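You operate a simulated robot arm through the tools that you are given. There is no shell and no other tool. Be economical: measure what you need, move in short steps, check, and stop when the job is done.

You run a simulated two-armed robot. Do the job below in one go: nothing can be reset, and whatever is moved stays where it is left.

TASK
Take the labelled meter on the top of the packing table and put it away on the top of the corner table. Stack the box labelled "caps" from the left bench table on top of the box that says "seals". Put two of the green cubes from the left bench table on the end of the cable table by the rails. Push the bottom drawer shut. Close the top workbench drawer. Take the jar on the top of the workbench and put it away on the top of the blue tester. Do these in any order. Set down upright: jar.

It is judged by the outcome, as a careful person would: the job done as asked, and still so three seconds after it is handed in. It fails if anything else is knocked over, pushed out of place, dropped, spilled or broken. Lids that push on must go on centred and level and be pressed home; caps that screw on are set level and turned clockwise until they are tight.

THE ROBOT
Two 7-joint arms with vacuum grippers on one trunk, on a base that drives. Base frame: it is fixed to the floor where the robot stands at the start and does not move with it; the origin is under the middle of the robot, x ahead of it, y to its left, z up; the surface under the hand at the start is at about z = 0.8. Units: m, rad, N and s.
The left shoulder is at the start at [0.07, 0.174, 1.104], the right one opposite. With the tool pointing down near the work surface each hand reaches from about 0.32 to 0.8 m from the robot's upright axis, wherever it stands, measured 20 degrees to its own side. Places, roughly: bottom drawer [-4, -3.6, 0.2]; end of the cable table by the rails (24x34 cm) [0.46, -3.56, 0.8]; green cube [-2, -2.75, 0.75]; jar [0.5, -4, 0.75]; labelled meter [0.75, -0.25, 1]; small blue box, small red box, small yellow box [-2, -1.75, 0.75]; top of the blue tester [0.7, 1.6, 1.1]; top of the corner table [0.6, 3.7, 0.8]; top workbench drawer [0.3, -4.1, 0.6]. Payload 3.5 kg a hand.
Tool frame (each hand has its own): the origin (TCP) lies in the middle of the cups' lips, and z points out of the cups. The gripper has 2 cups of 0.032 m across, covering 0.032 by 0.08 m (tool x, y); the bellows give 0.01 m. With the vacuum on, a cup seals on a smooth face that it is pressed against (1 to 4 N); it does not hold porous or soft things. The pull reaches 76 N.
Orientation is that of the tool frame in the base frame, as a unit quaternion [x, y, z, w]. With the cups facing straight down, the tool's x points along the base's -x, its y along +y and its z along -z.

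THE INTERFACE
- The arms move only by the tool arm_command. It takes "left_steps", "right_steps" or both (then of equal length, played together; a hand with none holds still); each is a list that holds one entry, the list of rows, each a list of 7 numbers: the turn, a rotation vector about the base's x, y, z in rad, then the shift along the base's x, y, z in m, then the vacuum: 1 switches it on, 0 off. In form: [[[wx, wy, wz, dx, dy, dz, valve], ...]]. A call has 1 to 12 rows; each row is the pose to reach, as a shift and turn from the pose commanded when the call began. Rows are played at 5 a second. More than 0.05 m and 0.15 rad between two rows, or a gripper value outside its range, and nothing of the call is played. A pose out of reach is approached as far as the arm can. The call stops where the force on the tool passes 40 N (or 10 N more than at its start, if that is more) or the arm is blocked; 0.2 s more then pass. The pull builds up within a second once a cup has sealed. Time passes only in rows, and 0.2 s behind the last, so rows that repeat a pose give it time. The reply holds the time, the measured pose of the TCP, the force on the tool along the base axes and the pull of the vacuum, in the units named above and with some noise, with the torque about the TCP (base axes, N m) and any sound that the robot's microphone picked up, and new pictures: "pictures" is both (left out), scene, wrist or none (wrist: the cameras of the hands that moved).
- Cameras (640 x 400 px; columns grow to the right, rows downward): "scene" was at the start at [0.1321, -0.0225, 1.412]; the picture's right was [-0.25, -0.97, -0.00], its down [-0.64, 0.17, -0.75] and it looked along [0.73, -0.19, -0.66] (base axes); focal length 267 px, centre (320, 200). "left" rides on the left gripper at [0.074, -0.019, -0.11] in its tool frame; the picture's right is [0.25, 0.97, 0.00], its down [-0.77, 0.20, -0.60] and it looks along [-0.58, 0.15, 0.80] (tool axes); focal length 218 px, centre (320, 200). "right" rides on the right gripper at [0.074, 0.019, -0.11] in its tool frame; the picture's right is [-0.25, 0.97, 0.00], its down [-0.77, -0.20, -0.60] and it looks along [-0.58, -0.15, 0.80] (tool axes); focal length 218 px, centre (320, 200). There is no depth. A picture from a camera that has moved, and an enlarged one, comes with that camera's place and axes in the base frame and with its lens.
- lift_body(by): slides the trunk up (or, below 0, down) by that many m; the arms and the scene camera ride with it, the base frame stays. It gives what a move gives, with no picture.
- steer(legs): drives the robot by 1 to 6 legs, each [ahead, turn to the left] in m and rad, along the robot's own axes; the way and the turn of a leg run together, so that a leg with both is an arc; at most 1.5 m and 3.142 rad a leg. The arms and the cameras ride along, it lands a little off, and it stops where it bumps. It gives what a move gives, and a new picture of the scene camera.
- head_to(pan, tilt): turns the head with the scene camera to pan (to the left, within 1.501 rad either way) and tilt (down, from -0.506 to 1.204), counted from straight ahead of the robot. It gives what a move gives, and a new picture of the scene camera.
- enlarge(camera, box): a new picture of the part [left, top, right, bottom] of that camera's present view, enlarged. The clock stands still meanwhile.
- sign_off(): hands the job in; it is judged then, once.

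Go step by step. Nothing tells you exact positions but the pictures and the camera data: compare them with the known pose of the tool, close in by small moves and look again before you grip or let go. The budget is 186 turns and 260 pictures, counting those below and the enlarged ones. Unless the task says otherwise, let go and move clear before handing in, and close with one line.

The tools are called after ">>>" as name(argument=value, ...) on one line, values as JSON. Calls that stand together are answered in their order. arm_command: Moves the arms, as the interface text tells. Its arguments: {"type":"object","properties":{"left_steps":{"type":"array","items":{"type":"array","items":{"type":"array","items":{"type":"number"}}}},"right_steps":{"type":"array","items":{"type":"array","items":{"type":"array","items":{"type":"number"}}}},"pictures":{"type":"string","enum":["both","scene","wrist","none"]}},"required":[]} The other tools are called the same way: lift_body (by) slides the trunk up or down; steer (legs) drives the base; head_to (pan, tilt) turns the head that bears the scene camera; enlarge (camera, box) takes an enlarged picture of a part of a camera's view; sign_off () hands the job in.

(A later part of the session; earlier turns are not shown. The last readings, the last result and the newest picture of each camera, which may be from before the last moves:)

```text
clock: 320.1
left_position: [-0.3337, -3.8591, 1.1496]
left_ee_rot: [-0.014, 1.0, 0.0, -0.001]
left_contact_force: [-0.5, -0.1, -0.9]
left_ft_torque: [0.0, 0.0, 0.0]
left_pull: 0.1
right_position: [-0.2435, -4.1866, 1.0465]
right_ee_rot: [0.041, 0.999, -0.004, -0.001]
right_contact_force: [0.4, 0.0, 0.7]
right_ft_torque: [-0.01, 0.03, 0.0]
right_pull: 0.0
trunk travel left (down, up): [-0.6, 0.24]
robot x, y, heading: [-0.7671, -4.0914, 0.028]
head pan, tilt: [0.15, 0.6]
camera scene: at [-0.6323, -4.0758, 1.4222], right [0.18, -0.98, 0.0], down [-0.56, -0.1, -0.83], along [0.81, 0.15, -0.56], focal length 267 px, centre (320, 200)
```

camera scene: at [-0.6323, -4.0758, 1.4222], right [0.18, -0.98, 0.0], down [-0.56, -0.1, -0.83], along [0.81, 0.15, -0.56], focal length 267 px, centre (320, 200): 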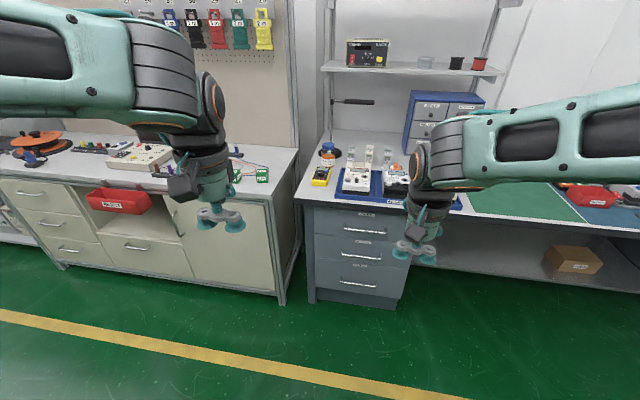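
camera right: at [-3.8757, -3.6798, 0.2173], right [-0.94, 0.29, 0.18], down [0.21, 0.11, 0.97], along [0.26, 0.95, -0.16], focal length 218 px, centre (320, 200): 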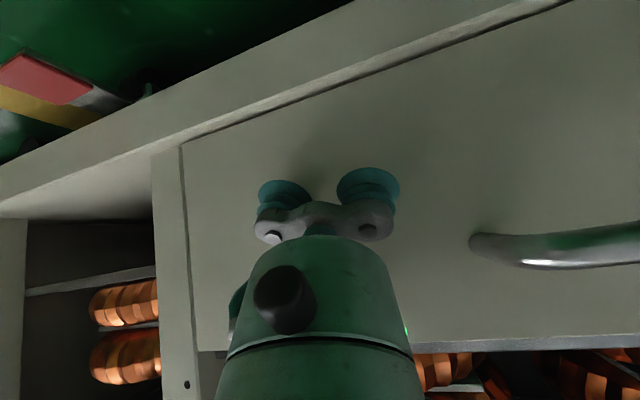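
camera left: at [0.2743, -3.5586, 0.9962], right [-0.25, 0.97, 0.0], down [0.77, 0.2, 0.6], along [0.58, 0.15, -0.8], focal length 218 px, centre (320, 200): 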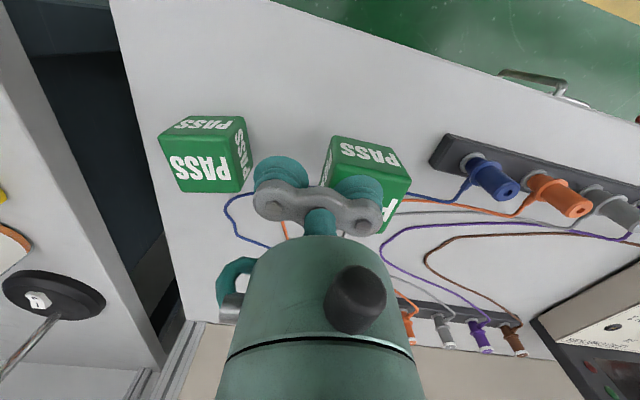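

The jar (silica gel, blue lid) stands on the bench's left end beside a lamp base. I drive closer.

>>> steer(legs=[[0.4, -0.02]])

>>> enlarge(camera="scene", box=[260, 80, 460, 260])

>>> enlarge(camera="left", box=[0, 0, 640, 400])

```text
clock: 322.6
left_position: [0.0681, -3.859, 1.1471]
left_ee_rot: [-0.005, 1.0, 0.0, 0.0]
left_contact_force: [0.4, -0.2, -0.2]
left_ft_torque: [-0.01, -0.01, 0.06]
left_pull: 0.0
right_position: [0.1514, -4.1878, 1.0473]
right_ee_rot: [0.049, 0.999, -0.002, 0.0]
right_contact_force: [0.2, -0.3, 1.4]
right_ft_torque: [-0.01, 0.01, -0.02]
right_pull: 0.1
trunk travel left (down, up): [-0.6, 0.24]
robot x, y, heading: [-0.3706, -4.0815, 0.014]
head pan, tilt: [0.15, 0.6]
camera scene: at [-0.2332, -4.0696, 1.4222], right [0.16, -0.99, 0.0], down [-0.56, -0.09, -0.83], along [0.81, 0.13, -0.56], focal length 267 px, centre (320, 200)
```

scene: 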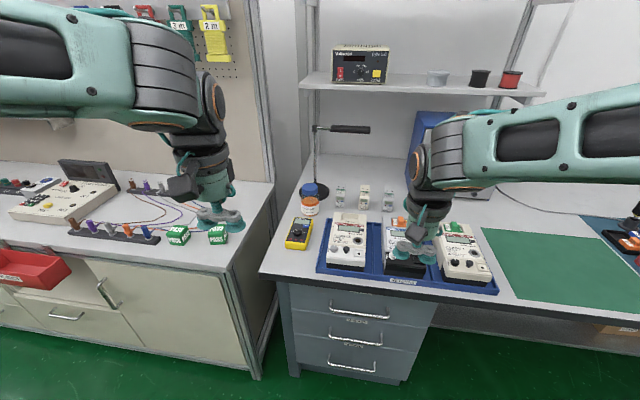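

```text
2.22 times, centred on (360, 170) of scene
camera zoom: at [-0.2332, -4.0696, 1.4222], right [0.16, -0.99, 0.0], down [-0.56, -0.09, -0.83], along [0.81, 0.13, -0.56], focal length 594 px, centre (231, 267)
```

zoom: 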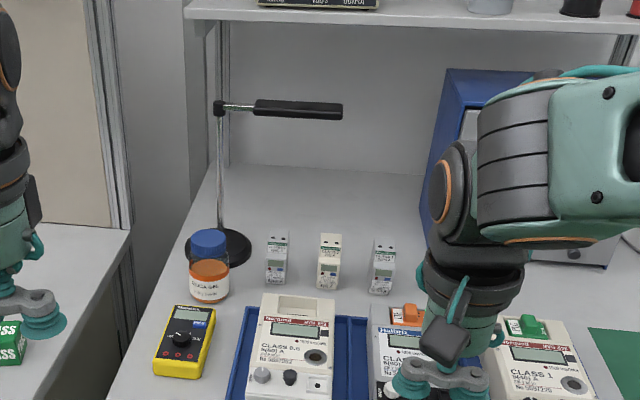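

```text
1.00 times, centred on (320, 200) of left (not enlarged: the box is as wide or as high as the picture)
camera zoom: at [-0.0033, -3.8796, 1.259], right [-0.26, 0.96, 0.0], down [0.77, 0.21, 0.6], along [0.58, 0.16, -0.8], focal length 218 px, centre (320, 200)
```

zoom: 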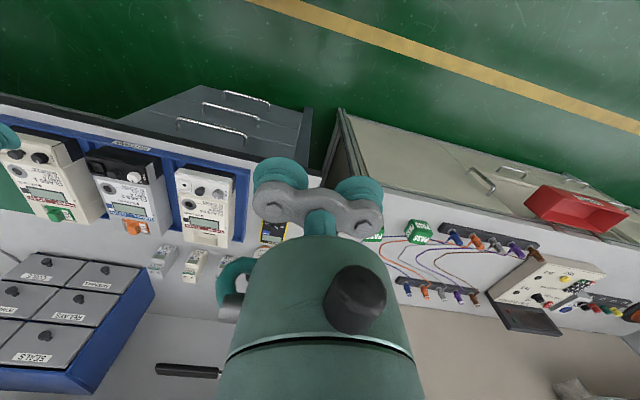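

The jar's lid is about 6 cm across, near (0.60, -3.90), top z about 0.90, with a lamp stem behind at x 0.73. I pull the right hand back and drive closer for the left hand to pick it.

>>> arm_command(right_steps=[[[0, 0, 0, -0.04, -0.01, 0.02, 0], [0, 0, 0, -0.08, -0.02, 0.04, 0], [0, 0, 0, -0.12, -0.03, 0.06, 0], [0, 0, 0, -0.14, -0.04, 0.08, 0]]], left_steps=[[[0, 0, 0, 0, 0, 0, 0], [0, 0, 0, 0, 0, 0, 0], [0, 0, 0, 0, 0, 0, 0], [0, 0, 0, 0, 0, 0, 0]]], pictures="none")

>>> steer(legs=[[0.26, 0.0]])

>>> head_to(pan=0.25, tilt=0.65)

>>> enlarge(camera="scene", box=[250, 110, 410, 220])

```text
clock: 323.6
left_position: [0.069, -3.8618, 1.1475]
left_ee_rot: [-0.006, 1.0, 0.001, 0.0]
left_contact_force: [0.2, -1.0, 0.3]
left_ft_torque: [0.02, -0.04, 0.01]
left_pull: 0.0
right_position: [0.0126, -4.23, 1.127]
right_ee_rot: [0.05, 0.999, -0.003, 0.0]
right_contact_force: [-0.6, -0.4, -0.8]
right_ft_torque: [0.05, -0.04, -0.01]
right_pull: 0.0
trunk travel left (down, up): [-0.6, 0.24]
robot x, y, heading: [-0.3718, -4.0844, 0.009]
head pan, tilt: [0.15, 0.6]
```

```text
clock: 325.5
left_position: [0.3273, -3.8524, 1.1482]
left_ee_rot: [-0.006, 1.0, 0.0, 0.0]
left_contact_force: [-0.6, 0.5, 1.0]
left_ft_torque: [-0.01, 0.01, 0.01]
left_pull: 0.2
right_position: [0.2726, -4.2226, 1.1274]
right_ee_rot: [0.047, 0.999, -0.004, 0.0]
right_contact_force: [-0.3, 0.1, -0.2]
right_ft_torque: [0.0, 0.0, 0.0]
right_pull: 0.0
trunk travel left (down, up): [-0.6, 0.24]
robot x, y, heading: [-0.1122, -4.0779, 0.016]
head pan, tilt: [0.15, 0.6]
camera scene: at [0.0247, -4.0653, 1.4223], right [0.17, -0.99, 0.0], down [-0.56, -0.09, -0.83], along [0.81, 0.14, -0.56], focal length 267 px, centre (320, 200)
```

scene: 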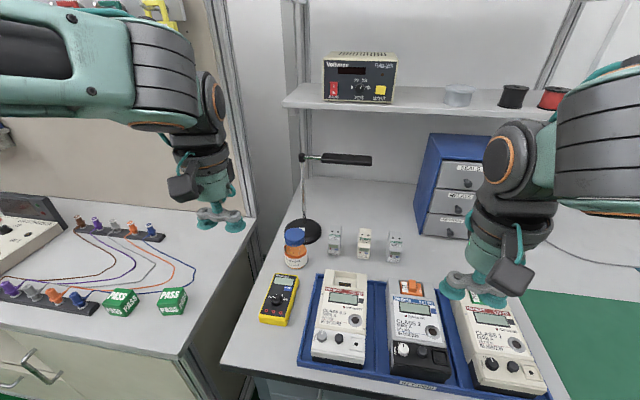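

```text
clock: 326.2
left_position: [0.327, -3.854, 1.1481]
left_ee_rot: [-0.007, 1.0, 0.0, -0.001]
left_contact_force: [0.6, -0.2, -0.5]
left_ft_torque: [-0.04, 0.02, -0.03]
left_pull: 0.1
right_position: [0.2732, -4.2226, 1.1266]
right_ee_rot: [0.047, 0.999, -0.003, -0.001]
right_contact_force: [0.2, 0.1, 0.0]
right_ft_torque: [0.02, 0.01, 0.01]
right_pull: 0.0
trunk travel left (down, up): [-0.6, 0.24]
robot x, y, heading: [-0.1105, -4.0783, 0.014]
head pan, tilt: [0.25, 0.649]
camera scene: at [0.0224, -4.0572, 1.4179], right [0.26, -0.96, 0.0], down [-0.58, -0.16, -0.8], along [0.77, 0.21, -0.6], focal length 267 px, centre (320, 200)
```

scene: 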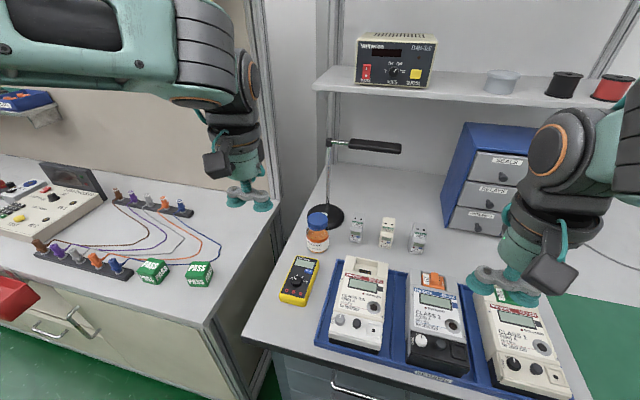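

```text
3.64 times, centred on (330, 165) of scene
camera zoom: at [0.0224, -4.0572, 1.4179], right [0.26, -0.96, 0.0], down [-0.58, -0.16, -0.8], along [0.77, 0.21, -0.6], focal length 971 px, centre (284, 327)
```

zoom: 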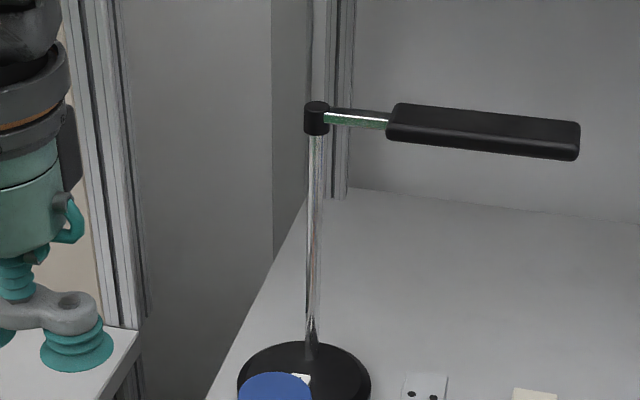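

>>> enlarge(camera="scene", box=[270, 190, 370, 270])

```text
5.00 times, centred on (320, 230) of scene
camera zoom: at [0.0224, -4.0572, 1.4179], right [0.26, -0.96, 0.0], down [-0.58, -0.16, -0.8], along [0.77, 0.21, -0.6], focal length 1336 px, centre (320, 50)
```

zoom: 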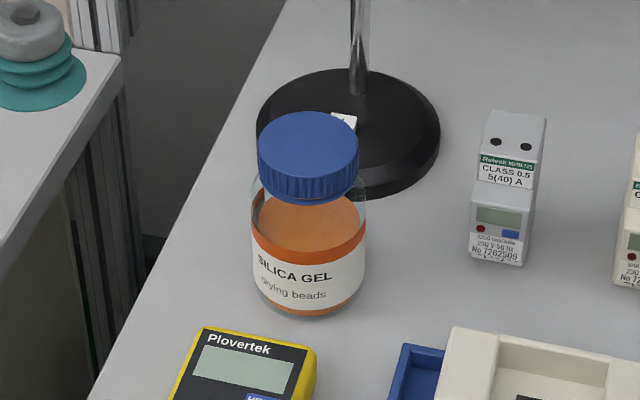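

Jar centre is about (0.578, -3.898), lid top near z 0.916. I bring the left hand over it with the -y cup above the lid's centre.

>>> arm_command(left_steps=[[[0, 0, 0, 0.045, -0.004, 0, 0], [0, 0, 0, 0.09, -0.008, 0, 0], [0, 0, 0, 0.135, -0.012, 0, 0], [0, 0, 0, 0.18, -0.016, 0, 0], [0, 0, 0, 0.225, -0.02, 0, 0], [0, 0, 0, 0.25, -0.02, -0.03, 0], [0, 0, 0, 0.25, -0.02, -0.07, 0], [0, 0, 0, 0.25, -0.02, -0.11, 0], [0, 0, 0, 0.25, -0.02, -0.15, 0], [0, 0, 0, 0.25, -0.02, -0.18, 0]]])

>>> enlarge(camera="scene", box=[270, 170, 370, 260])

>>> enlarge(camera="left", box=[220, 80, 420, 230])

```text
clock: 328.4
left_position: [0.5775, -3.873, 0.9668]
left_ee_rot: [-0.007, 1.0, 0.0, -0.001]
left_contact_force: [-0.2, -0.5, -0.5]
left_ft_torque: [0.01, 0.01, -0.01]
left_pull: 0.0
right_position: [0.2726, -4.2223, 1.1266]
right_ee_rot: [0.048, 0.999, -0.003, -0.001]
right_contact_force: [-0.4, 0.2, -0.2]
right_ft_torque: [-0.02, 0.03, 0.03]
right_pull: 0.0
trunk travel left (down, up): [-0.6, 0.24]
robot x, y, heading: [-0.1128, -4.0811, 0.015]
head pan, tilt: [0.25, 0.649]
camera scene: at [0.0222, -4.057, 1.4179], right [0.26, -0.96, 0.0], down [-0.58, -0.16, -0.8], along [0.77, 0.21, -0.6], focal length 267 px, centre (320, 200)
camera left: at [0.5063, -3.8933, 1.0777], right [-0.27, 0.96, 0.0], down [0.77, 0.21, 0.6], along [0.58, 0.16, -0.8], focal length 218 px, centre (320, 200)
```

scene: 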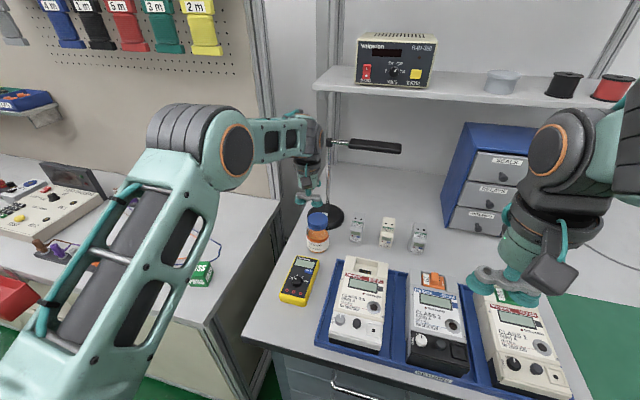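
left: 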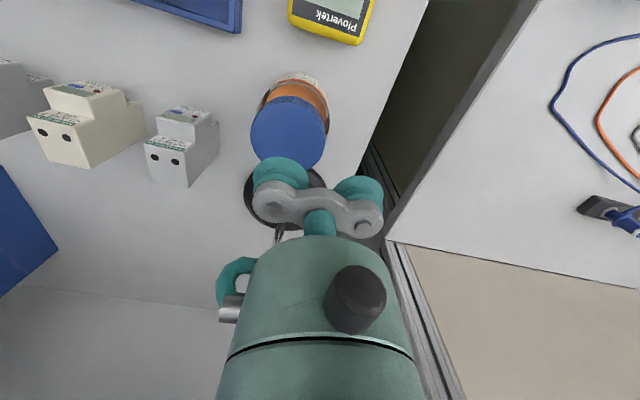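

```text
4.44 times, centred on (320, 215) of scene
camera zoom: at [0.0222, -4.057, 1.4179], right [0.26, -0.96, 0.0], down [-0.58, -0.16, -0.8], along [0.77, 0.21, -0.6], focal length 1187 px, centre (320, 133)
```

zoom: 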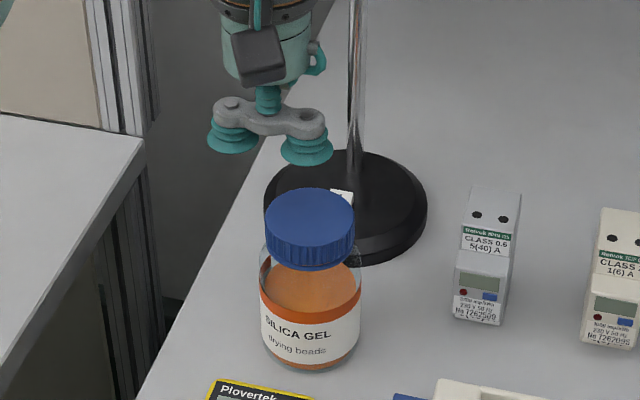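

```text
2.67 times, centred on (320, 155) of left
camera zoom: at [0.5063, -3.8933, 1.0777], right [-0.27, 0.96, 0.0], down [0.77, 0.21, 0.6], along [0.58, 0.16, -0.8], focal length 582 px, centre (320, 320)
```

zoom: 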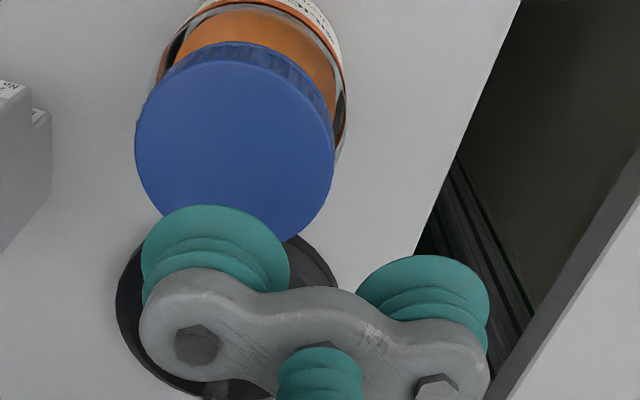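

Refined: lid centre (0.567, -3.901), top about z 0.92. I correct by a centimetre and lower with the vacuum on.

>>> arm_command(left_steps=[[[0, 0, 0, -0.01, -0.004, -0.01, 1], [0, 0, 0, -0.01, -0.004, -0.025, 1], [0, 0, 0, -0.01, -0.004, -0.035, 1], [0, 0, 0, -0.01, -0.004, -0.04, 1], [0, 0, 0, -0.01, -0.004, -0.044, 1], [0, 0, 0, -0.01, -0.004, -0.044, 1]]], pictures="none")

>>> enlarge(camera="left", box=[220, 80, 420, 230])

```text
clock: 329.8
left_position: [0.5679, -3.8764, 0.9255]
left_ee_rot: [-0.007, 1.0, -0.001, 0.0]
left_contact_force: [-0.5, -0.8, 0.7]
left_ft_torque: [0.03, 0.02, -0.01]
left_pull: 0.1
right_position: [0.273, -4.2231, 1.1272]
right_ee_rot: [0.047, 0.999, -0.003, -0.001]
right_contact_force: [-0.1, 0.2, -0.2]
right_ft_torque: [-0.01, -0.01, -0.01]
right_pull: 0.1
trunk travel left (down, up): [-0.6, 0.24]
robot x, y, heading: [-0.1113, -4.0772, 0.02]
head pan, tilt: [0.25, 0.649]
```

```text
2.67 times, centred on (320, 155) of left
camera zoom: at [0.4946, -3.8981, 1.0352], right [-0.27, 0.96, 0.0], down [0.77, 0.21, 0.6], along [0.58, 0.16, -0.8], focal length 582 px, centre (320, 320)
```

zoom: 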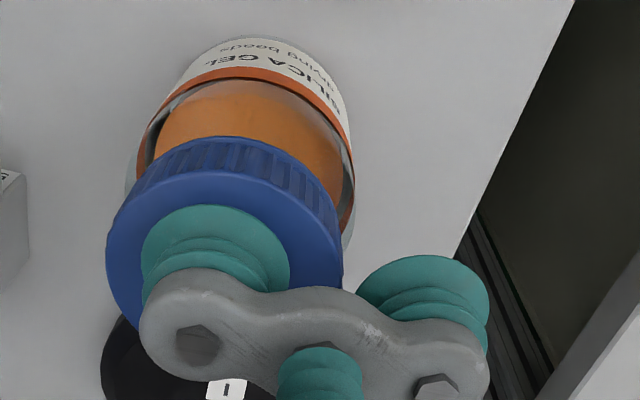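

>>> arm_command(left_steps=[[[0, 0, 0, 0, 0, -0.004, 1], [0, 0, 0, 0, 0, -0.007, 1], [0, 0, 0, 0, 0, -0.01, 1], [0, 0, 0, 0, 0, -0.013, 1], [0, 0, 0, 0, 0, -0.013, 1]]], pictures="none")

```text
clock: 331.0
left_position: [0.5648, -3.877, 0.9148]
left_ee_rot: [-0.008, 1.0, 0.0, 0.002]
left_contact_force: [-3.5, 3.0, 18.9]
left_ft_torque: [-1.06, 0.05, 0.14]
left_pull: 37.7
right_position: [0.2702, -4.2224, 1.129]
right_ee_rot: [0.047, 0.999, -0.004, 0.001]
right_contact_force: [1.3, 0.0, 0.3]
right_ft_torque: [-0.04, -0.01, 0.01]
right_pull: 0.0
trunk travel left (down, up): [-0.6, 0.24]
robot x, y, heading: [-0.1111, -4.0804, 0.019]
head pan, tilt: [0.25, 0.649]
```

Sealed on the lid. I lift the jar slowly and check.

>>> arm_command(left_steps=[[[0, 0, 0, 0, 0, 0.01, 1], [0, 0, 0, 0, 0, 0.03, 1], [0, 0, 0, 0, 0, 0.06, 1], [0, 0, 0, 0, 0, 0.09, 1], [0, 0, 0, 0, 0, 0.12, 1], [0, 0, 0, -0.03, 0, 0.15, 1], [0, 0, 0, -0.06, 0, 0.18, 1], [0, 0, 0, -0.09, 0, 0.2, 1]]], pictures="scene")

```text
clock: 332.8
left_position: [0.4769, -3.878, 1.113]
left_ee_rot: [-0.007, 1.0, 0.001, -0.001]
left_contact_force: [0.9, 0.0, -1.9]
left_ft_torque: [-0.71, 0.15, 0.16]
left_pull: 37.6
right_position: [0.272, -4.2226, 1.1284]
right_ee_rot: [0.046, 0.999, -0.003, -0.001]
right_contact_force: [0.3, -0.2, 0.7]
right_ft_torque: [0.0, 0.0, -0.02]
right_pull: 0.1
trunk travel left (down, up): [-0.6, 0.24]
robot x, y, heading: [-0.1112, -4.0806, 0.016]
head pan, tilt: [0.25, 0.649]
camera scene: at [0.0204, -4.0571, 1.418], right [0.26, -0.96, 0.0], down [-0.58, -0.16, -0.8], along [0.77, 0.21, -0.6], focal length 267 px, centre (320, 200)
```

scene: 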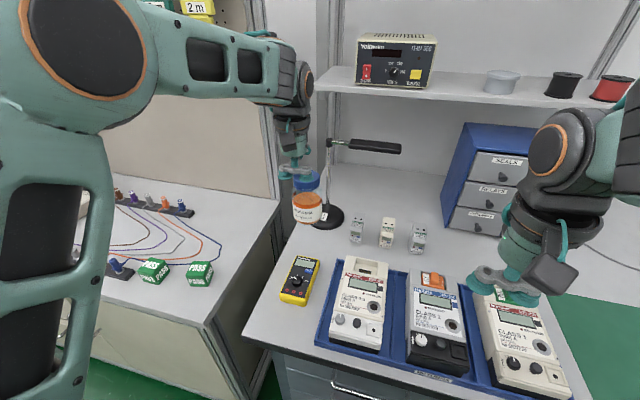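

Jar in hand. I back off and drive up the aisle toward the blue tester.

>>> steer(legs=[[-0.5, 0], [0, 1.56], [1.5, 0], [1.5, 0]])

```text
clock: 353.6
left_position: [-0.8815, -0.478, 1.1112]
left_ee_rot: [0.719, -0.695, 0.0, 0.0]
left_contact_force: [0.5, -0.3, -2.7]
left_ft_torque: [-0.12, -0.55, 0.05]
left_pull: 37.9
right_position: [-0.5313, -0.6753, 1.1273]
right_ee_rot: [-0.681, 0.733, -0.003, 0.002]
right_contact_force: [0.8, 0.6, -0.3]
right_ft_torque: [0.0, 0.0, 0.01]
right_pull: 0.0
trunk travel left (down, up): [-0.6, 0.24]
robot x, y, heading: [-0.6664, -1.0616, 1.607]
head pan, tilt: [0.25, 0.649]
camera scene: at [-0.6927, -0.9304, 1.4179], right [0.96, 0.28, 0.0], down [0.17, -0.58, -0.8], along [-0.23, 0.76, -0.6], focal length 267 px, centre (320, 200)
```

scene: 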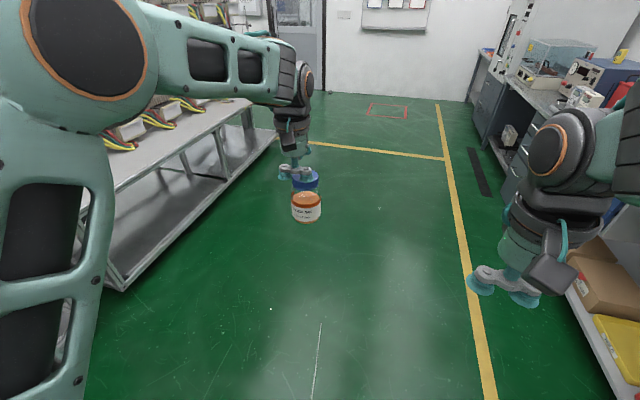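

>>> steer(legs=[[1.3, -0.06], [1.2, 0], [0, -1.55]])

>>> head_to(pan=0.1, tilt=0.45)

```text
clock: 369.7
left_position: [-0.0415, 1.6104, 1.1118]
left_ee_rot: [0.02, 1.0, 0.001, -0.001]
left_contact_force: [-0.6, 0.1, -3.1]
left_ft_torque: [-0.52, 0.07, 0.06]
left_pull: 37.7
right_position: [-0.2662, 1.2776, 1.1271]
right_ee_rot: [0.075, 0.997, -0.003, -0.001]
right_contact_force: [-0.1, 0.3, 0.6]
right_ft_torque: [0.02, -0.01, 0.0]
right_pull: 0.0
trunk travel left (down, up): [-0.6, 0.24]
robot x, y, heading: [-0.6422, 1.4417, -0.035]
head pan, tilt: [0.25, 0.649]
camera scene: at [-0.5072, 1.457, 1.4179], right [0.21, -0.98, 0.0], down [-0.59, -0.13, -0.8], along [0.78, 0.17, -0.6], focal length 267 px, centre (320, 200)
```

scene: 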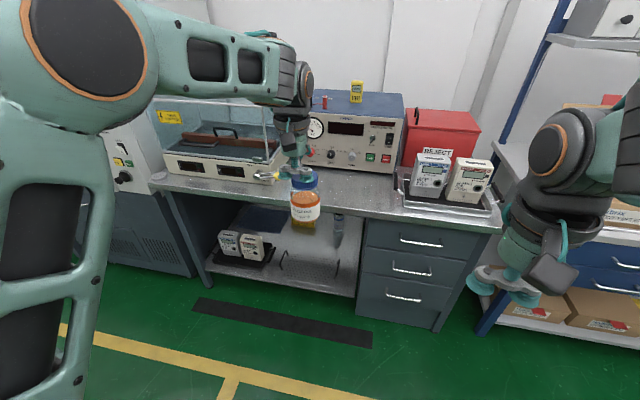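

```text
clock: 370.5
left_position: [-0.042, 1.6105, 1.1118]
left_ee_rot: [0.02, 1.0, 0.0, -0.001]
left_contact_force: [-0.5, 0.2, -2.1]
left_ft_torque: [-0.49, 0.09, 0.0]
left_pull: 37.8
right_position: [-0.2671, 1.2782, 1.1279]
right_ee_rot: [0.075, 0.997, -0.003, 0.0]
right_contact_force: [0.2, 0.1, 0.7]
right_ft_torque: [0.01, -0.02, -0.01]
right_pull: 0.0
trunk travel left (down, up): [-0.6, 0.24]
robot x, y, heading: [-0.6416, 1.4408, -0.041]
head pan, tilt: [0.099, 0.45]
camera scene: at [-0.5003, 1.4444, 1.4357], right [0.06, -1.0, 0.0], down [-0.44, -0.03, -0.9], along [0.9, 0.06, -0.44], focal length 267 px, centre (320, 200)
```

scene: 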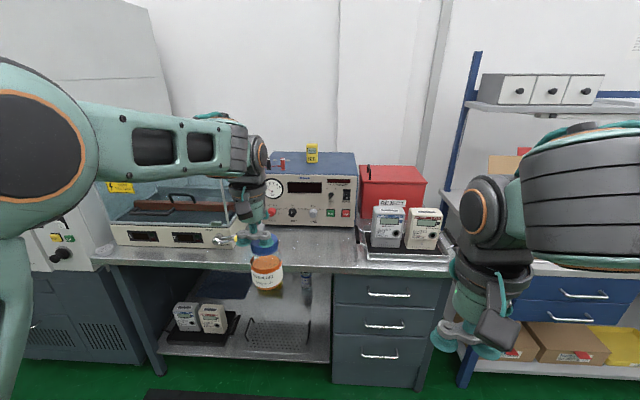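

The tester's blue top is ahead, with a yellow item and terminals on it. I raise the trunk and move nearer to see its top.

>>> lift_body(by=0.24)

>>> steer(legs=[[0.42, 0.04]])

>>> head_to(pan=0.1, tilt=0.65)

>>> enlarge(camera="scene", box=[220, 130, 420, 290])

```text
clock: 373.0
left_position: [-0.0415, 1.6117, 1.3524]
left_ee_rot: [0.019, 1.0, 0.001, 0.0]
left_contact_force: [-1.2, -0.8, -2.1]
left_ft_torque: [-0.5, 0.1, -0.01]
left_pull: 37.8
right_position: [-0.2661, 1.2779, 1.3661]
right_ee_rot: [0.075, 0.997, -0.003, -0.001]
right_contact_force: [0.0, -0.6, 1.0]
right_ft_torque: [0.0, 0.02, 0.01]
right_pull: 0.1
trunk travel left (down, up): [-0.84, 0.0]
robot x, y, heading: [-0.6454, 1.4389, -0.04]
head pan, tilt: [0.099, 0.45]
```

```text
clock: 375.6
left_position: [0.3725, 1.6261, 1.3532]
left_ee_rot: [0.001, 1.0, 0.0, 0.0]
left_contact_force: [-0.7, -0.6, -2.9]
left_ft_torque: [-0.51, 0.05, 0.0]
left_pull: 38.0
right_position: [0.1614, 1.2846, 1.3678]
right_ee_rot: [0.056, 0.998, -0.003, 0.0]
right_contact_force: [-0.1, 0.0, 0.6]
right_ft_torque: [-0.01, 0.0, -0.03]
right_pull: 0.1
trunk travel left (down, up): [-0.84, 0.0]
robot x, y, heading: [-0.2191, 1.4297, -0.003]
head pan, tilt: [0.099, 0.45]
camera scene: at [-0.0797, 1.4418, 1.676], right [0.1, -0.99, 0.0], down [-0.43, -0.04, -0.9], along [0.9, 0.09, -0.43], focal length 267 px, centre (320, 200)
```

scene: 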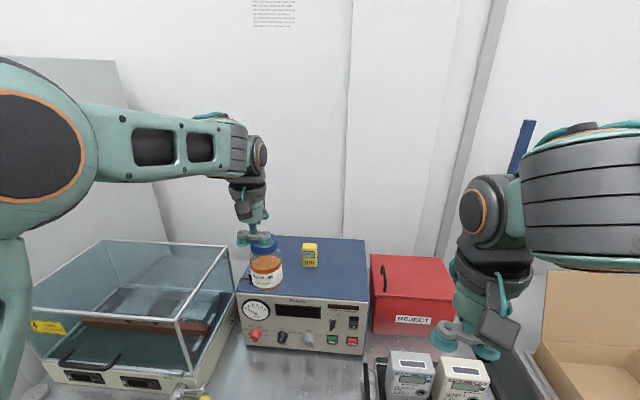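

```text
clock: 376.3
left_position: [0.3727, 1.6262, 1.3518]
left_ee_rot: [0.001, 1.0, 0.0, -0.001]
left_contact_force: [0.0, -0.4, -3.4]
left_ft_torque: [-0.47, 0.05, -0.03]
left_pull: 37.4
right_position: [0.1638, 1.2846, 1.3672]
right_ee_rot: [0.056, 0.998, -0.004, 0.0]
right_contact_force: [-0.3, 0.7, -0.2]
right_ft_torque: [0.01, 0.03, 0.0]
right_pull: 0.0
trunk travel left (down, up): [-0.84, 0.0]
robot x, y, heading: [-0.2203, 1.4326, -0.002]
head pan, tilt: [0.099, 0.649]
camera scene: at [-0.0823, 1.4413, 1.6579], right [0.1, -0.99, 0.0], down [-0.6, -0.06, -0.8], along [0.79, 0.08, -0.6], focal length 267 px, centre (320, 200)
```

scene: 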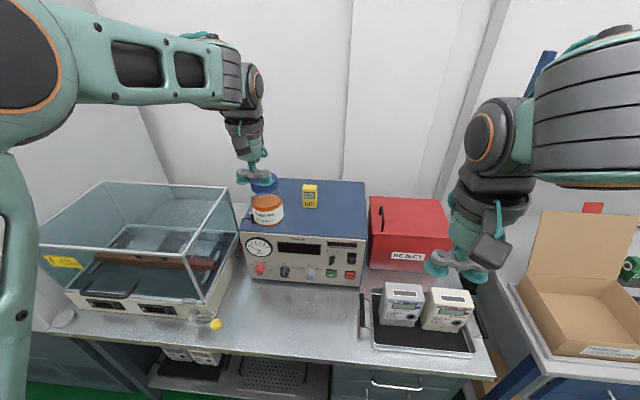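

```text
2.50 times, centred on (320, 210) of scene
camera zoom: at [-0.0823, 1.4413, 1.6579], right [0.1, -0.99, 0.0], down [-0.6, -0.06, -0.8], along [0.79, 0.08, -0.6], focal length 668 px, centre (320, 175)
```

zoom: 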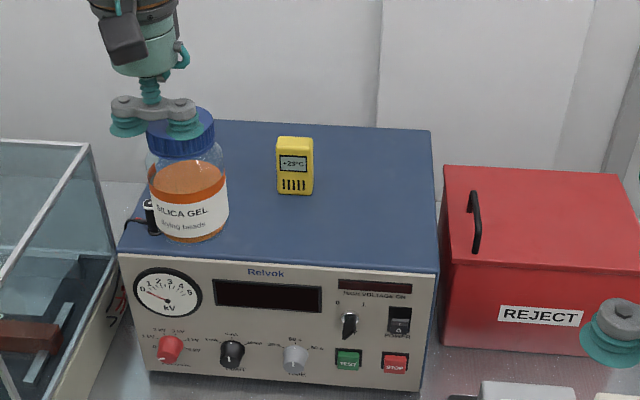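

The tester's top spans x 0.53 to 0.86, y 1.355 to 1.77 at z about 1.05, with a yellow logger near (0.68, 1.555). I'll set the jar at about (0.63, 1.65), between logger and the left terminals.

>>> steer(legs=[[0.08, 0.0]])

>>> arm_command(left_steps=[[[0, 0, 0, 0.04, 0.012, 0, 1], [0, 0, 0, 0.08, 0.025, 0, 1], [0, 0, 0, 0.12, 0.037, 0, 1], [0, 0, 0, 0.16, 0.049, 0, 1], [0, 0, 0, 0.177, 0.049, -0.03, 1], [0, 0, 0, 0.177, 0.049, -0.07, 1], [0, 0, 0, 0.177, 0.049, -0.11, 1], [0, 0, 0, 0.177, 0.049, -0.13, 1], [0, 0, 0, 0.177, 0.049, -0.13, 1]]])

>>> enlarge(camera="scene", box=[220, 130, 420, 290])

```text
clock: 377.3
left_position: [0.4382, 1.6263, 1.3585]
left_ee_rot: [0.0, 1.0, 0.0, 0.005]
left_contact_force: [-1.1, -0.4, -1.9]
left_ft_torque: [-0.47, 0.0, -0.03]
left_pull: 37.5
right_position: [0.2289, 1.285, 1.3724]
right_ee_rot: [0.055, 0.998, -0.005, 0.005]
right_contact_force: [-1.4, -0.4, -0.4]
right_ft_torque: [-0.01, -0.08, 0.04]
right_pull: 0.0
trunk travel left (down, up): [-0.84, 0.0]
robot x, y, heading: [-0.1425, 1.4359, -0.003]
head pan, tilt: [0.099, 0.649]
camera scene: at [-0.0203, 1.4412, 1.6593], right [0.1, -0.99, 0.0], down [-0.59, -0.06, -0.8], along [0.8, 0.08, -0.6], focal length 267 px, centre (320, 200)
```

scene: 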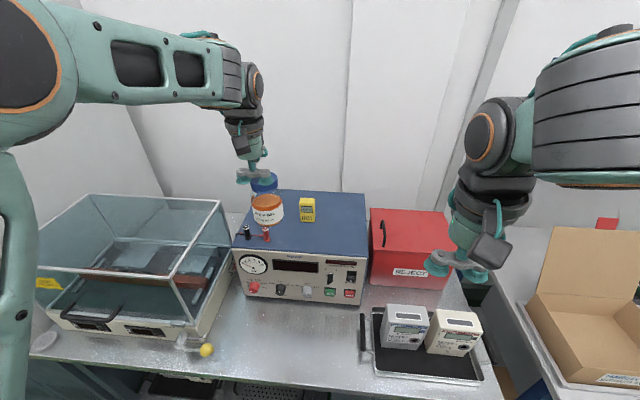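

```text
clock: 379.3
left_position: [0.6164, 1.6743, 1.2187]
left_ee_rot: [0.001, 1.0, 0.0, 0.0]
left_contact_force: [-1.7, 0.0, -2.5]
left_ft_torque: [-0.43, 0.05, -0.07]
left_pull: 37.7
left hand out of reach, approached as far as the arm can: row 4, 5, 6, 7, 8, 9
right_position: [0.2396, 1.2854, 1.3678]
right_ee_rot: [0.055, 0.998, -0.004, -0.001]
right_contact_force: [0.2, 0.4, -0.3]
right_ft_torque: [0.0, 0.0, 0.03]
right_pull: 0.1
trunk travel left (down, up): [-0.84, 0.0]
robot x, y, heading: [-0.1447, 1.4327, -0.002]
head pan, tilt: [0.099, 0.649]
camera scene: at [-0.0053, 1.4422, 1.6579], right [0.1, -0.99, 0.0], down [-0.6, -0.06, -0.8], along [0.79, 0.08, -0.6], focal length 267 px, centre (320, 200)
camera left: at [0.5454, 1.6539, 1.3303], right [-0.25, 0.97, 0.0], down [0.77, 0.2, 0.6], along [0.58, 0.15, -0.8], focal length 218 px, centre (320, 200)
```

scene: 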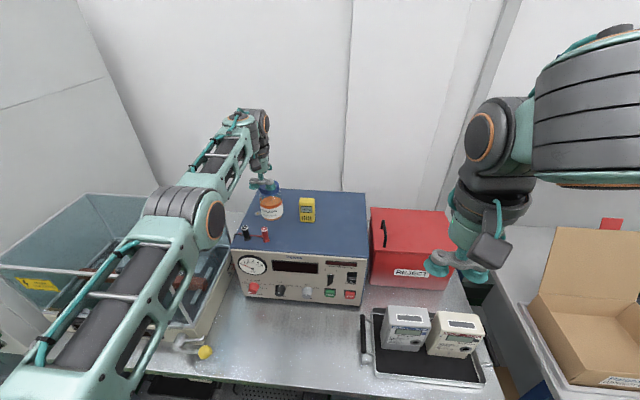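
left: 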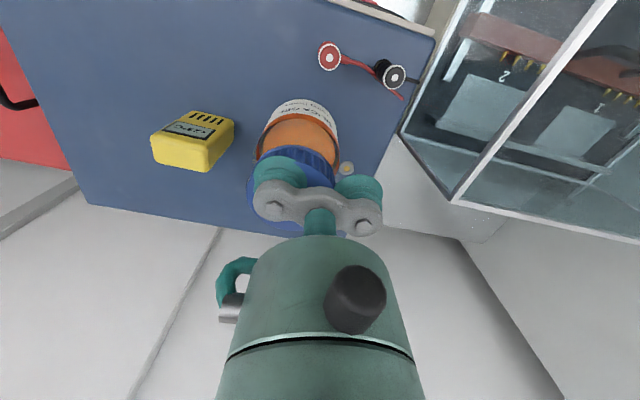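

```text
2.50 times, centred on (320, 210) of scene
camera zoom: at [-0.0053, 1.4422, 1.6579], right [0.1, -0.99, 0.0], down [-0.6, -0.06, -0.8], along [0.79, 0.08, -0.6], focal length 668 px, centre (320, 175)
```

zoom: 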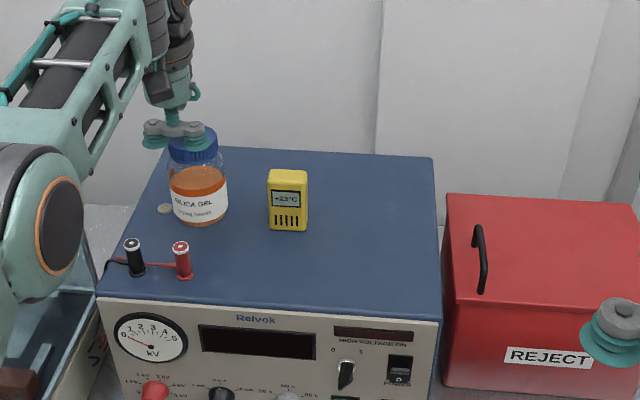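

There's a red terminal post close to this spot, so I choose the freer right-hand part of the tester top instead: jar at about (0.60, 1.445). I raise and shift across in front of the logger.

>>> arm_command(left_steps=[[[0, 0, 0, -0.01, 0, 0.04, 1], [0, 0, 0, -0.016, 0, 0.08, 1], [0, 0, 0, -0.016, -0.04, 0.08, 1], [0, 0, 0, -0.016, -0.08, 0.08, 1], [0, 0, 0, -0.016, -0.12, 0.08, 1], [0, 0, 0, -0.016, -0.16, 0.08, 1], [0, 0, 0, -0.016, -0.21, 0.08, 1], [0, 0, 0, -0.016, -0.21, 0.04, 1], [0, 0, 0, -0.016, -0.21, 0.0, 1], [0, 0, 0, -0.016, -0.21, 0.0, 1]]])

>>> enlarge(camera="scene", box=[220, 130, 420, 290])

```text
clock: 381.5
left_position: [0.5831, 1.463, 1.218]
left_ee_rot: [0.001, 1.0, 0.001, 0.0]
left_contact_force: [0.4, -0.1, -0.1]
left_ft_torque: [-0.01, -0.03, 0.04]
left_pull: 0.1
left hand out of reach, approached as far as the arm can: row 5, 6, 7, 8, 9, 10
right_position: [0.2395, 1.2821, 1.3675]
right_ee_rot: [0.057, 0.998, -0.004, 0.0]
right_contact_force: [-0.2, -0.2, 0.5]
right_ft_torque: [0.05, -0.01, 0.04]
right_pull: 0.1
trunk travel left (down, up): [-0.84, 0.0]
robot x, y, heading: [-0.1437, 1.4303, 0.001]
head pan, tilt: [0.099, 0.649]
camera scene: at [-0.0061, 1.4393, 1.658], right [0.1, -1.0, 0.0], down [-0.6, -0.06, -0.8], along [0.79, 0.08, -0.6], focal length 267 px, centre (320, 200)
camera left: at [0.5108, 1.4434, 1.3291], right [-0.25, 0.97, 0.0], down [0.77, 0.2, 0.6], along [0.59, 0.15, -0.8], focal length 218 px, centre (320, 200)
```

scene: 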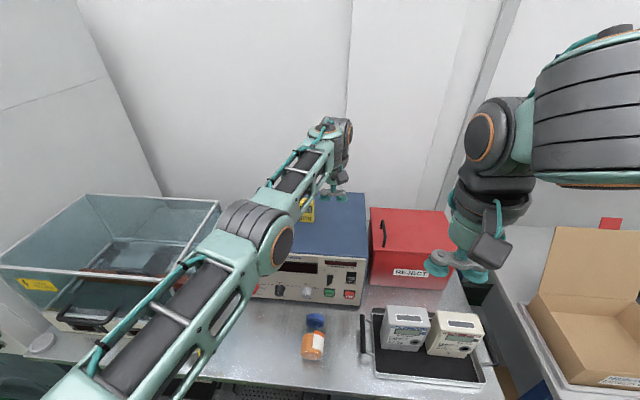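
left: 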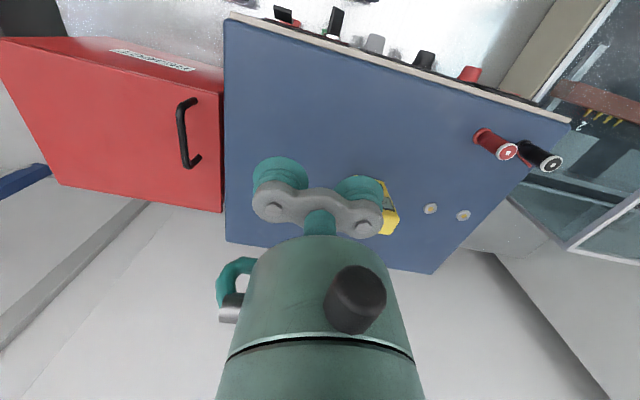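

```text
2.50 times, centred on (320, 210) of scene
camera zoom: at [-0.0061, 1.4393, 1.658], right [0.1, -1.0, 0.0], down [-0.6, -0.06, -0.8], along [0.79, 0.08, -0.6], focal length 668 px, centre (320, 175)
```

zoom: 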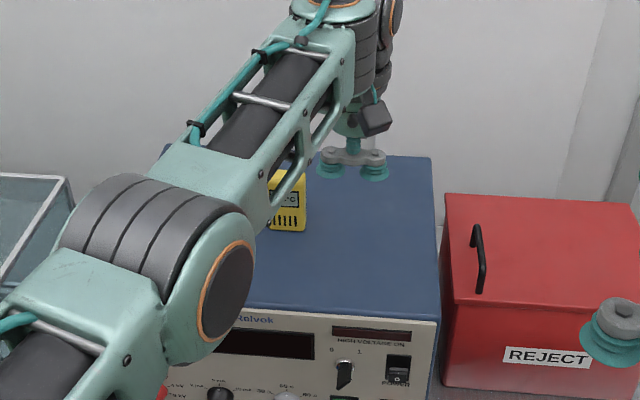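

The jar came off the cup during the shift and now stands on the bench in front of the tester. I look closely at it before doing anything else.

>>> enlarge(camera="scene", box=[260, 290, 380, 380])

>>> enlarge(camera="right", box=[0, 0, 640, 400])

```text
4.44 times, centred on (320, 335) of scene
camera zoom: at [-0.0061, 1.4393, 1.658], right [0.1, -1.0, 0.0], down [-0.6, -0.06, -0.8], along [0.79, 0.08, -0.6], focal length 1187 px, centre (320, -400)
```

zoom: 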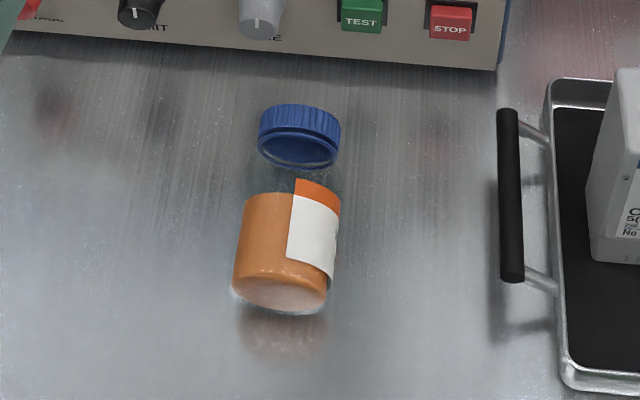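

```text
1.00 times, centred on (320, 200) of right (not enlarged: the box is as wide or as high as the picture)
camera zoom: at [0.1686, 1.3102, 1.4782], right [0.36, 0.93, -0.01], down [0.74, -0.28, 0.61], along [0.56, -0.22, -0.8], focal length 218 px, centre (320, 200)
```

zoom: 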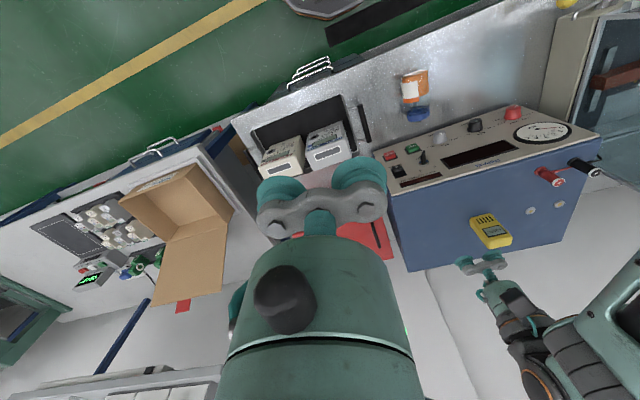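

>>> arm_command(left_steps=[[[0, 0, 0, -0.02, 0, 0.03, 0], [0, 0, 0, -0.05, 0.0, 0.06, 0], [0, 0, 0, -0.08, 0.03, 0.08, 0], [0, 0, 0, -0.1, 0.07, 0.08, 0], [0, 0, 0, -0.12, 0.11, 0.08, 0]]], pictures="none")

>>> head_to(pan=0.0, tilt=0.85)

>>> enlarge(camera="scene", box=[220, 180, 420, 330])

```text
clock: 382.7
left_position: [0.462, 1.5755, 1.2994]
left_ee_rot: [0.0, 1.0, -0.001, 0.0]
left_contact_force: [-0.6, 0.2, -0.3]
left_ft_torque: [-0.04, 0.02, 0.0]
left_pull: 0.0
right_position: [0.239, 1.2855, 1.3682]
right_ee_rot: [0.056, 0.998, -0.004, 0.001]
right_contact_force: [0.2, -0.2, 0.6]
right_ft_torque: [-0.04, -0.01, -0.02]
right_pull: 0.1
trunk travel left (down, up): [-0.84, 0.0]
robot x, y, heading: [-0.1459, 1.4357, -0.002]
head pan, tilt: [0.099, 0.649]
```

```text
clock: 383.5
left_position: [0.4636, 1.5754, 1.2981]
left_ee_rot: [0.001, 1.0, 0.0, 0.001]
left_contact_force: [0.5, -0.3, 0.8]
left_ft_torque: [-0.02, 0.03, -0.01]
left_pull: 0.1
right_position: [0.2401, 1.2845, 1.3685]
right_ee_rot: [0.055, 0.998, -0.004, -0.001]
right_contact_force: [0.2, 0.0, 1.0]
right_ft_torque: [0.02, 0.0, 0.03]
right_pull: 0.1
trunk travel left (down, up): [-0.84, 0.0]
robot x, y, heading: [-0.1431, 1.4334, 0.005]
head pan, tilt: [0.0, 0.85]
camera scene: at [-0.0143, 1.433, 1.6414], right [0.0, -1.0, 0.0], down [-0.75, 0.0, -0.66], along [0.66, 0.0, -0.75], focal length 267 px, centre (320, 200)
```

scene: 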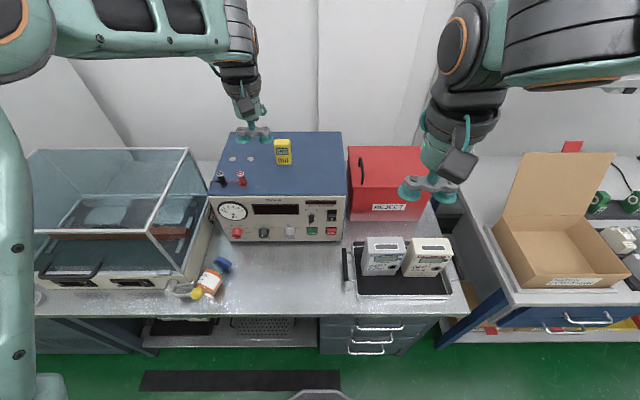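

```text
2.67 times, centred on (320, 255) of scene
camera zoom: at [-0.0143, 1.433, 1.6414], right [0.0, -1.0, 0.0], down [-0.75, 0.0, -0.66], along [0.66, 0.0, -0.75], focal length 712 px, centre (320, 53)
```

zoom: 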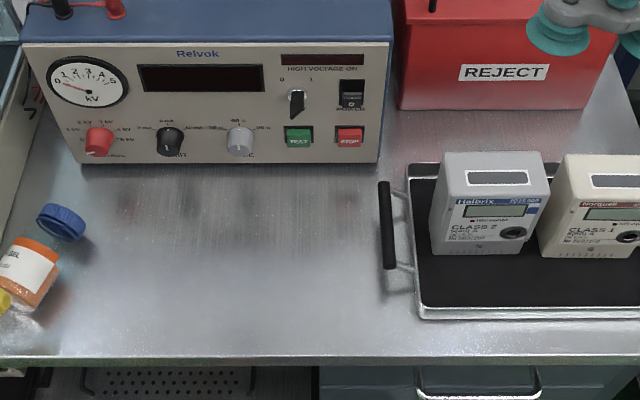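

The jar has rolled against the glass box and lies on its side, lid on and nothing spilled, lid toward +x. I'll re-grip it on its side wall and stand it up; first I draw the hand back, lower the trunk and look from the wrist.

>>> arm_command(left_steps=[[[0, 0, 0, -0.04, 0.02, 0, 0], [0, 0, 0, -0.08, 0.04, 0, 0], [0, 0, 0, -0.12, 0.06, 0, 0], [0, 0, 0, -0.15, 0.08, 0, 0]]], pictures="none")

>>> lift_body(by=-0.24)

>>> head_to(pan=0.5, tilt=0.95)

>>> enlarge(camera="left", box=[0, 0, 640, 400])

```text
clock: 384.5
left_position: [0.3114, 1.6567, 1.3029]
left_ee_rot: [0.001, 1.0, -0.001, 0.001]
left_contact_force: [0.3, 0.5, -0.3]
left_ft_torque: [-0.05, -0.03, 0.01]
left_pull: 0.0
right_position: [0.2384, 1.2856, 1.3686]
right_ee_rot: [0.055, 0.998, -0.004, 0.0]
right_contact_force: [-1.0, 1.0, 0.2]
right_ft_torque: [0.01, -0.03, 0.03]
right_pull: 0.1
trunk travel left (down, up): [-0.84, 0.0]
robot x, y, heading: [-0.1432, 1.4313, -0.0]
head pan, tilt: [0.0, 0.85]
```

```text
clock: 387.0
left_position: [0.3136, 1.6556, 1.0628]
left_ee_rot: [0.0, 1.0, 0.0, 0.001]
left_contact_force: [0.3, 0.3, -0.8]
left_ft_torque: [-0.03, 0.02, -0.02]
left_pull: 0.1
right_position: [0.2413, 1.2838, 1.1283]
right_ee_rot: [0.055, 0.998, -0.004, -0.001]
right_contact_force: [0.3, 0.0, -0.6]
right_ft_torque: [0.01, 0.03, -0.01]
right_pull: 0.0
trunk travel left (down, up): [-0.6, 0.24]
robot x, y, heading: [-0.1424, 1.4337, -0.001]
head pan, tilt: [0.0, 0.85]
```

```text
clock: 387.9
left_position: [0.3143, 1.6562, 1.0627]
left_ee_rot: [0.001, 1.0, -0.001, 0.001]
left_contact_force: [0.5, -0.2, 0.0]
left_ft_torque: [0.01, -0.01, -0.03]
left_pull: 0.0
right_position: [0.2395, 1.2824, 1.1277]
right_ee_rot: [0.056, 0.998, -0.003, -0.001]
right_contact_force: [-0.3, -0.6, 0.3]
right_ft_torque: [0.05, -0.01, 0.01]
right_pull: 0.1
trunk travel left (down, up): [-0.6, 0.24]
robot x, y, heading: [-0.1409, 1.4377, 0.001]
head pan, tilt: [0.499, 0.949]
camera scene: at [-0.0281, 1.4674, 1.3938], right [0.48, -0.88, 0.0], down [-0.71, -0.39, -0.58], along [0.51, 0.28, -0.81], focal length 267 px, centre (320, 200)
```

scene: 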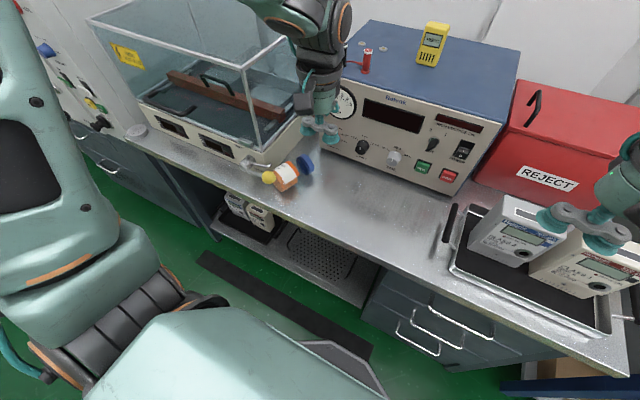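

```text
1.00 times, centred on (320, 200) of left (not enlarged: the box is as wide or as high as the picture)
camera zoom: at [0.241, 1.6354, 1.1728], right [-0.25, 0.97, 0.0], down [0.77, 0.2, 0.6], along [0.58, 0.15, -0.8], focal length 218 px, centre (320, 200)
```

zoom: 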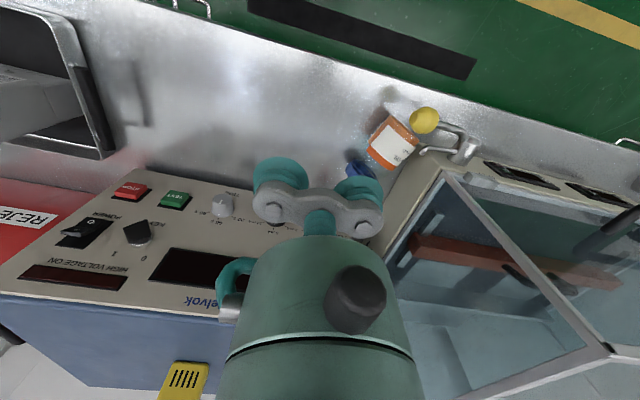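

>>> enlarge(camera="scene", box=[220, 110, 360, 220])

>>> enlarge(camera="left", box=[320, 60, 500, 220])

```text
3.64 times, centred on (290, 165) of scene
camera zoom: at [-0.0281, 1.4674, 1.3938], right [0.48, -0.88, 0.0], down [-0.71, -0.39, -0.58], along [0.51, 0.28, -0.81], focal length 971 px, centre (429, 327)
```

zoom: 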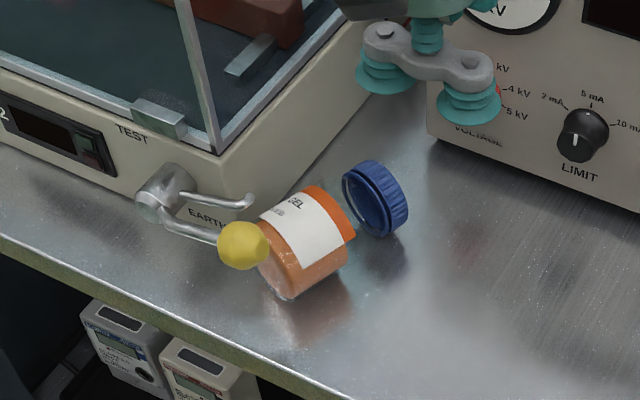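

```text
2.50 times, centred on (410, 140) of left
camera zoom: at [0.241, 1.6354, 1.1728], right [-0.25, 0.97, 0.0], down [0.77, 0.2, 0.6], along [0.58, 0.15, -0.8], focal length 546 px, centre (95, 350)
```

zoom: 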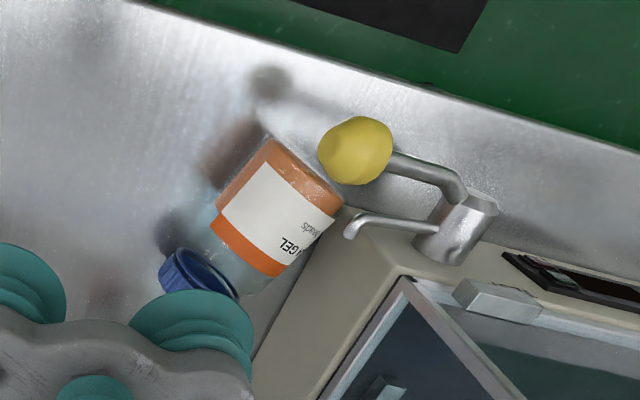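

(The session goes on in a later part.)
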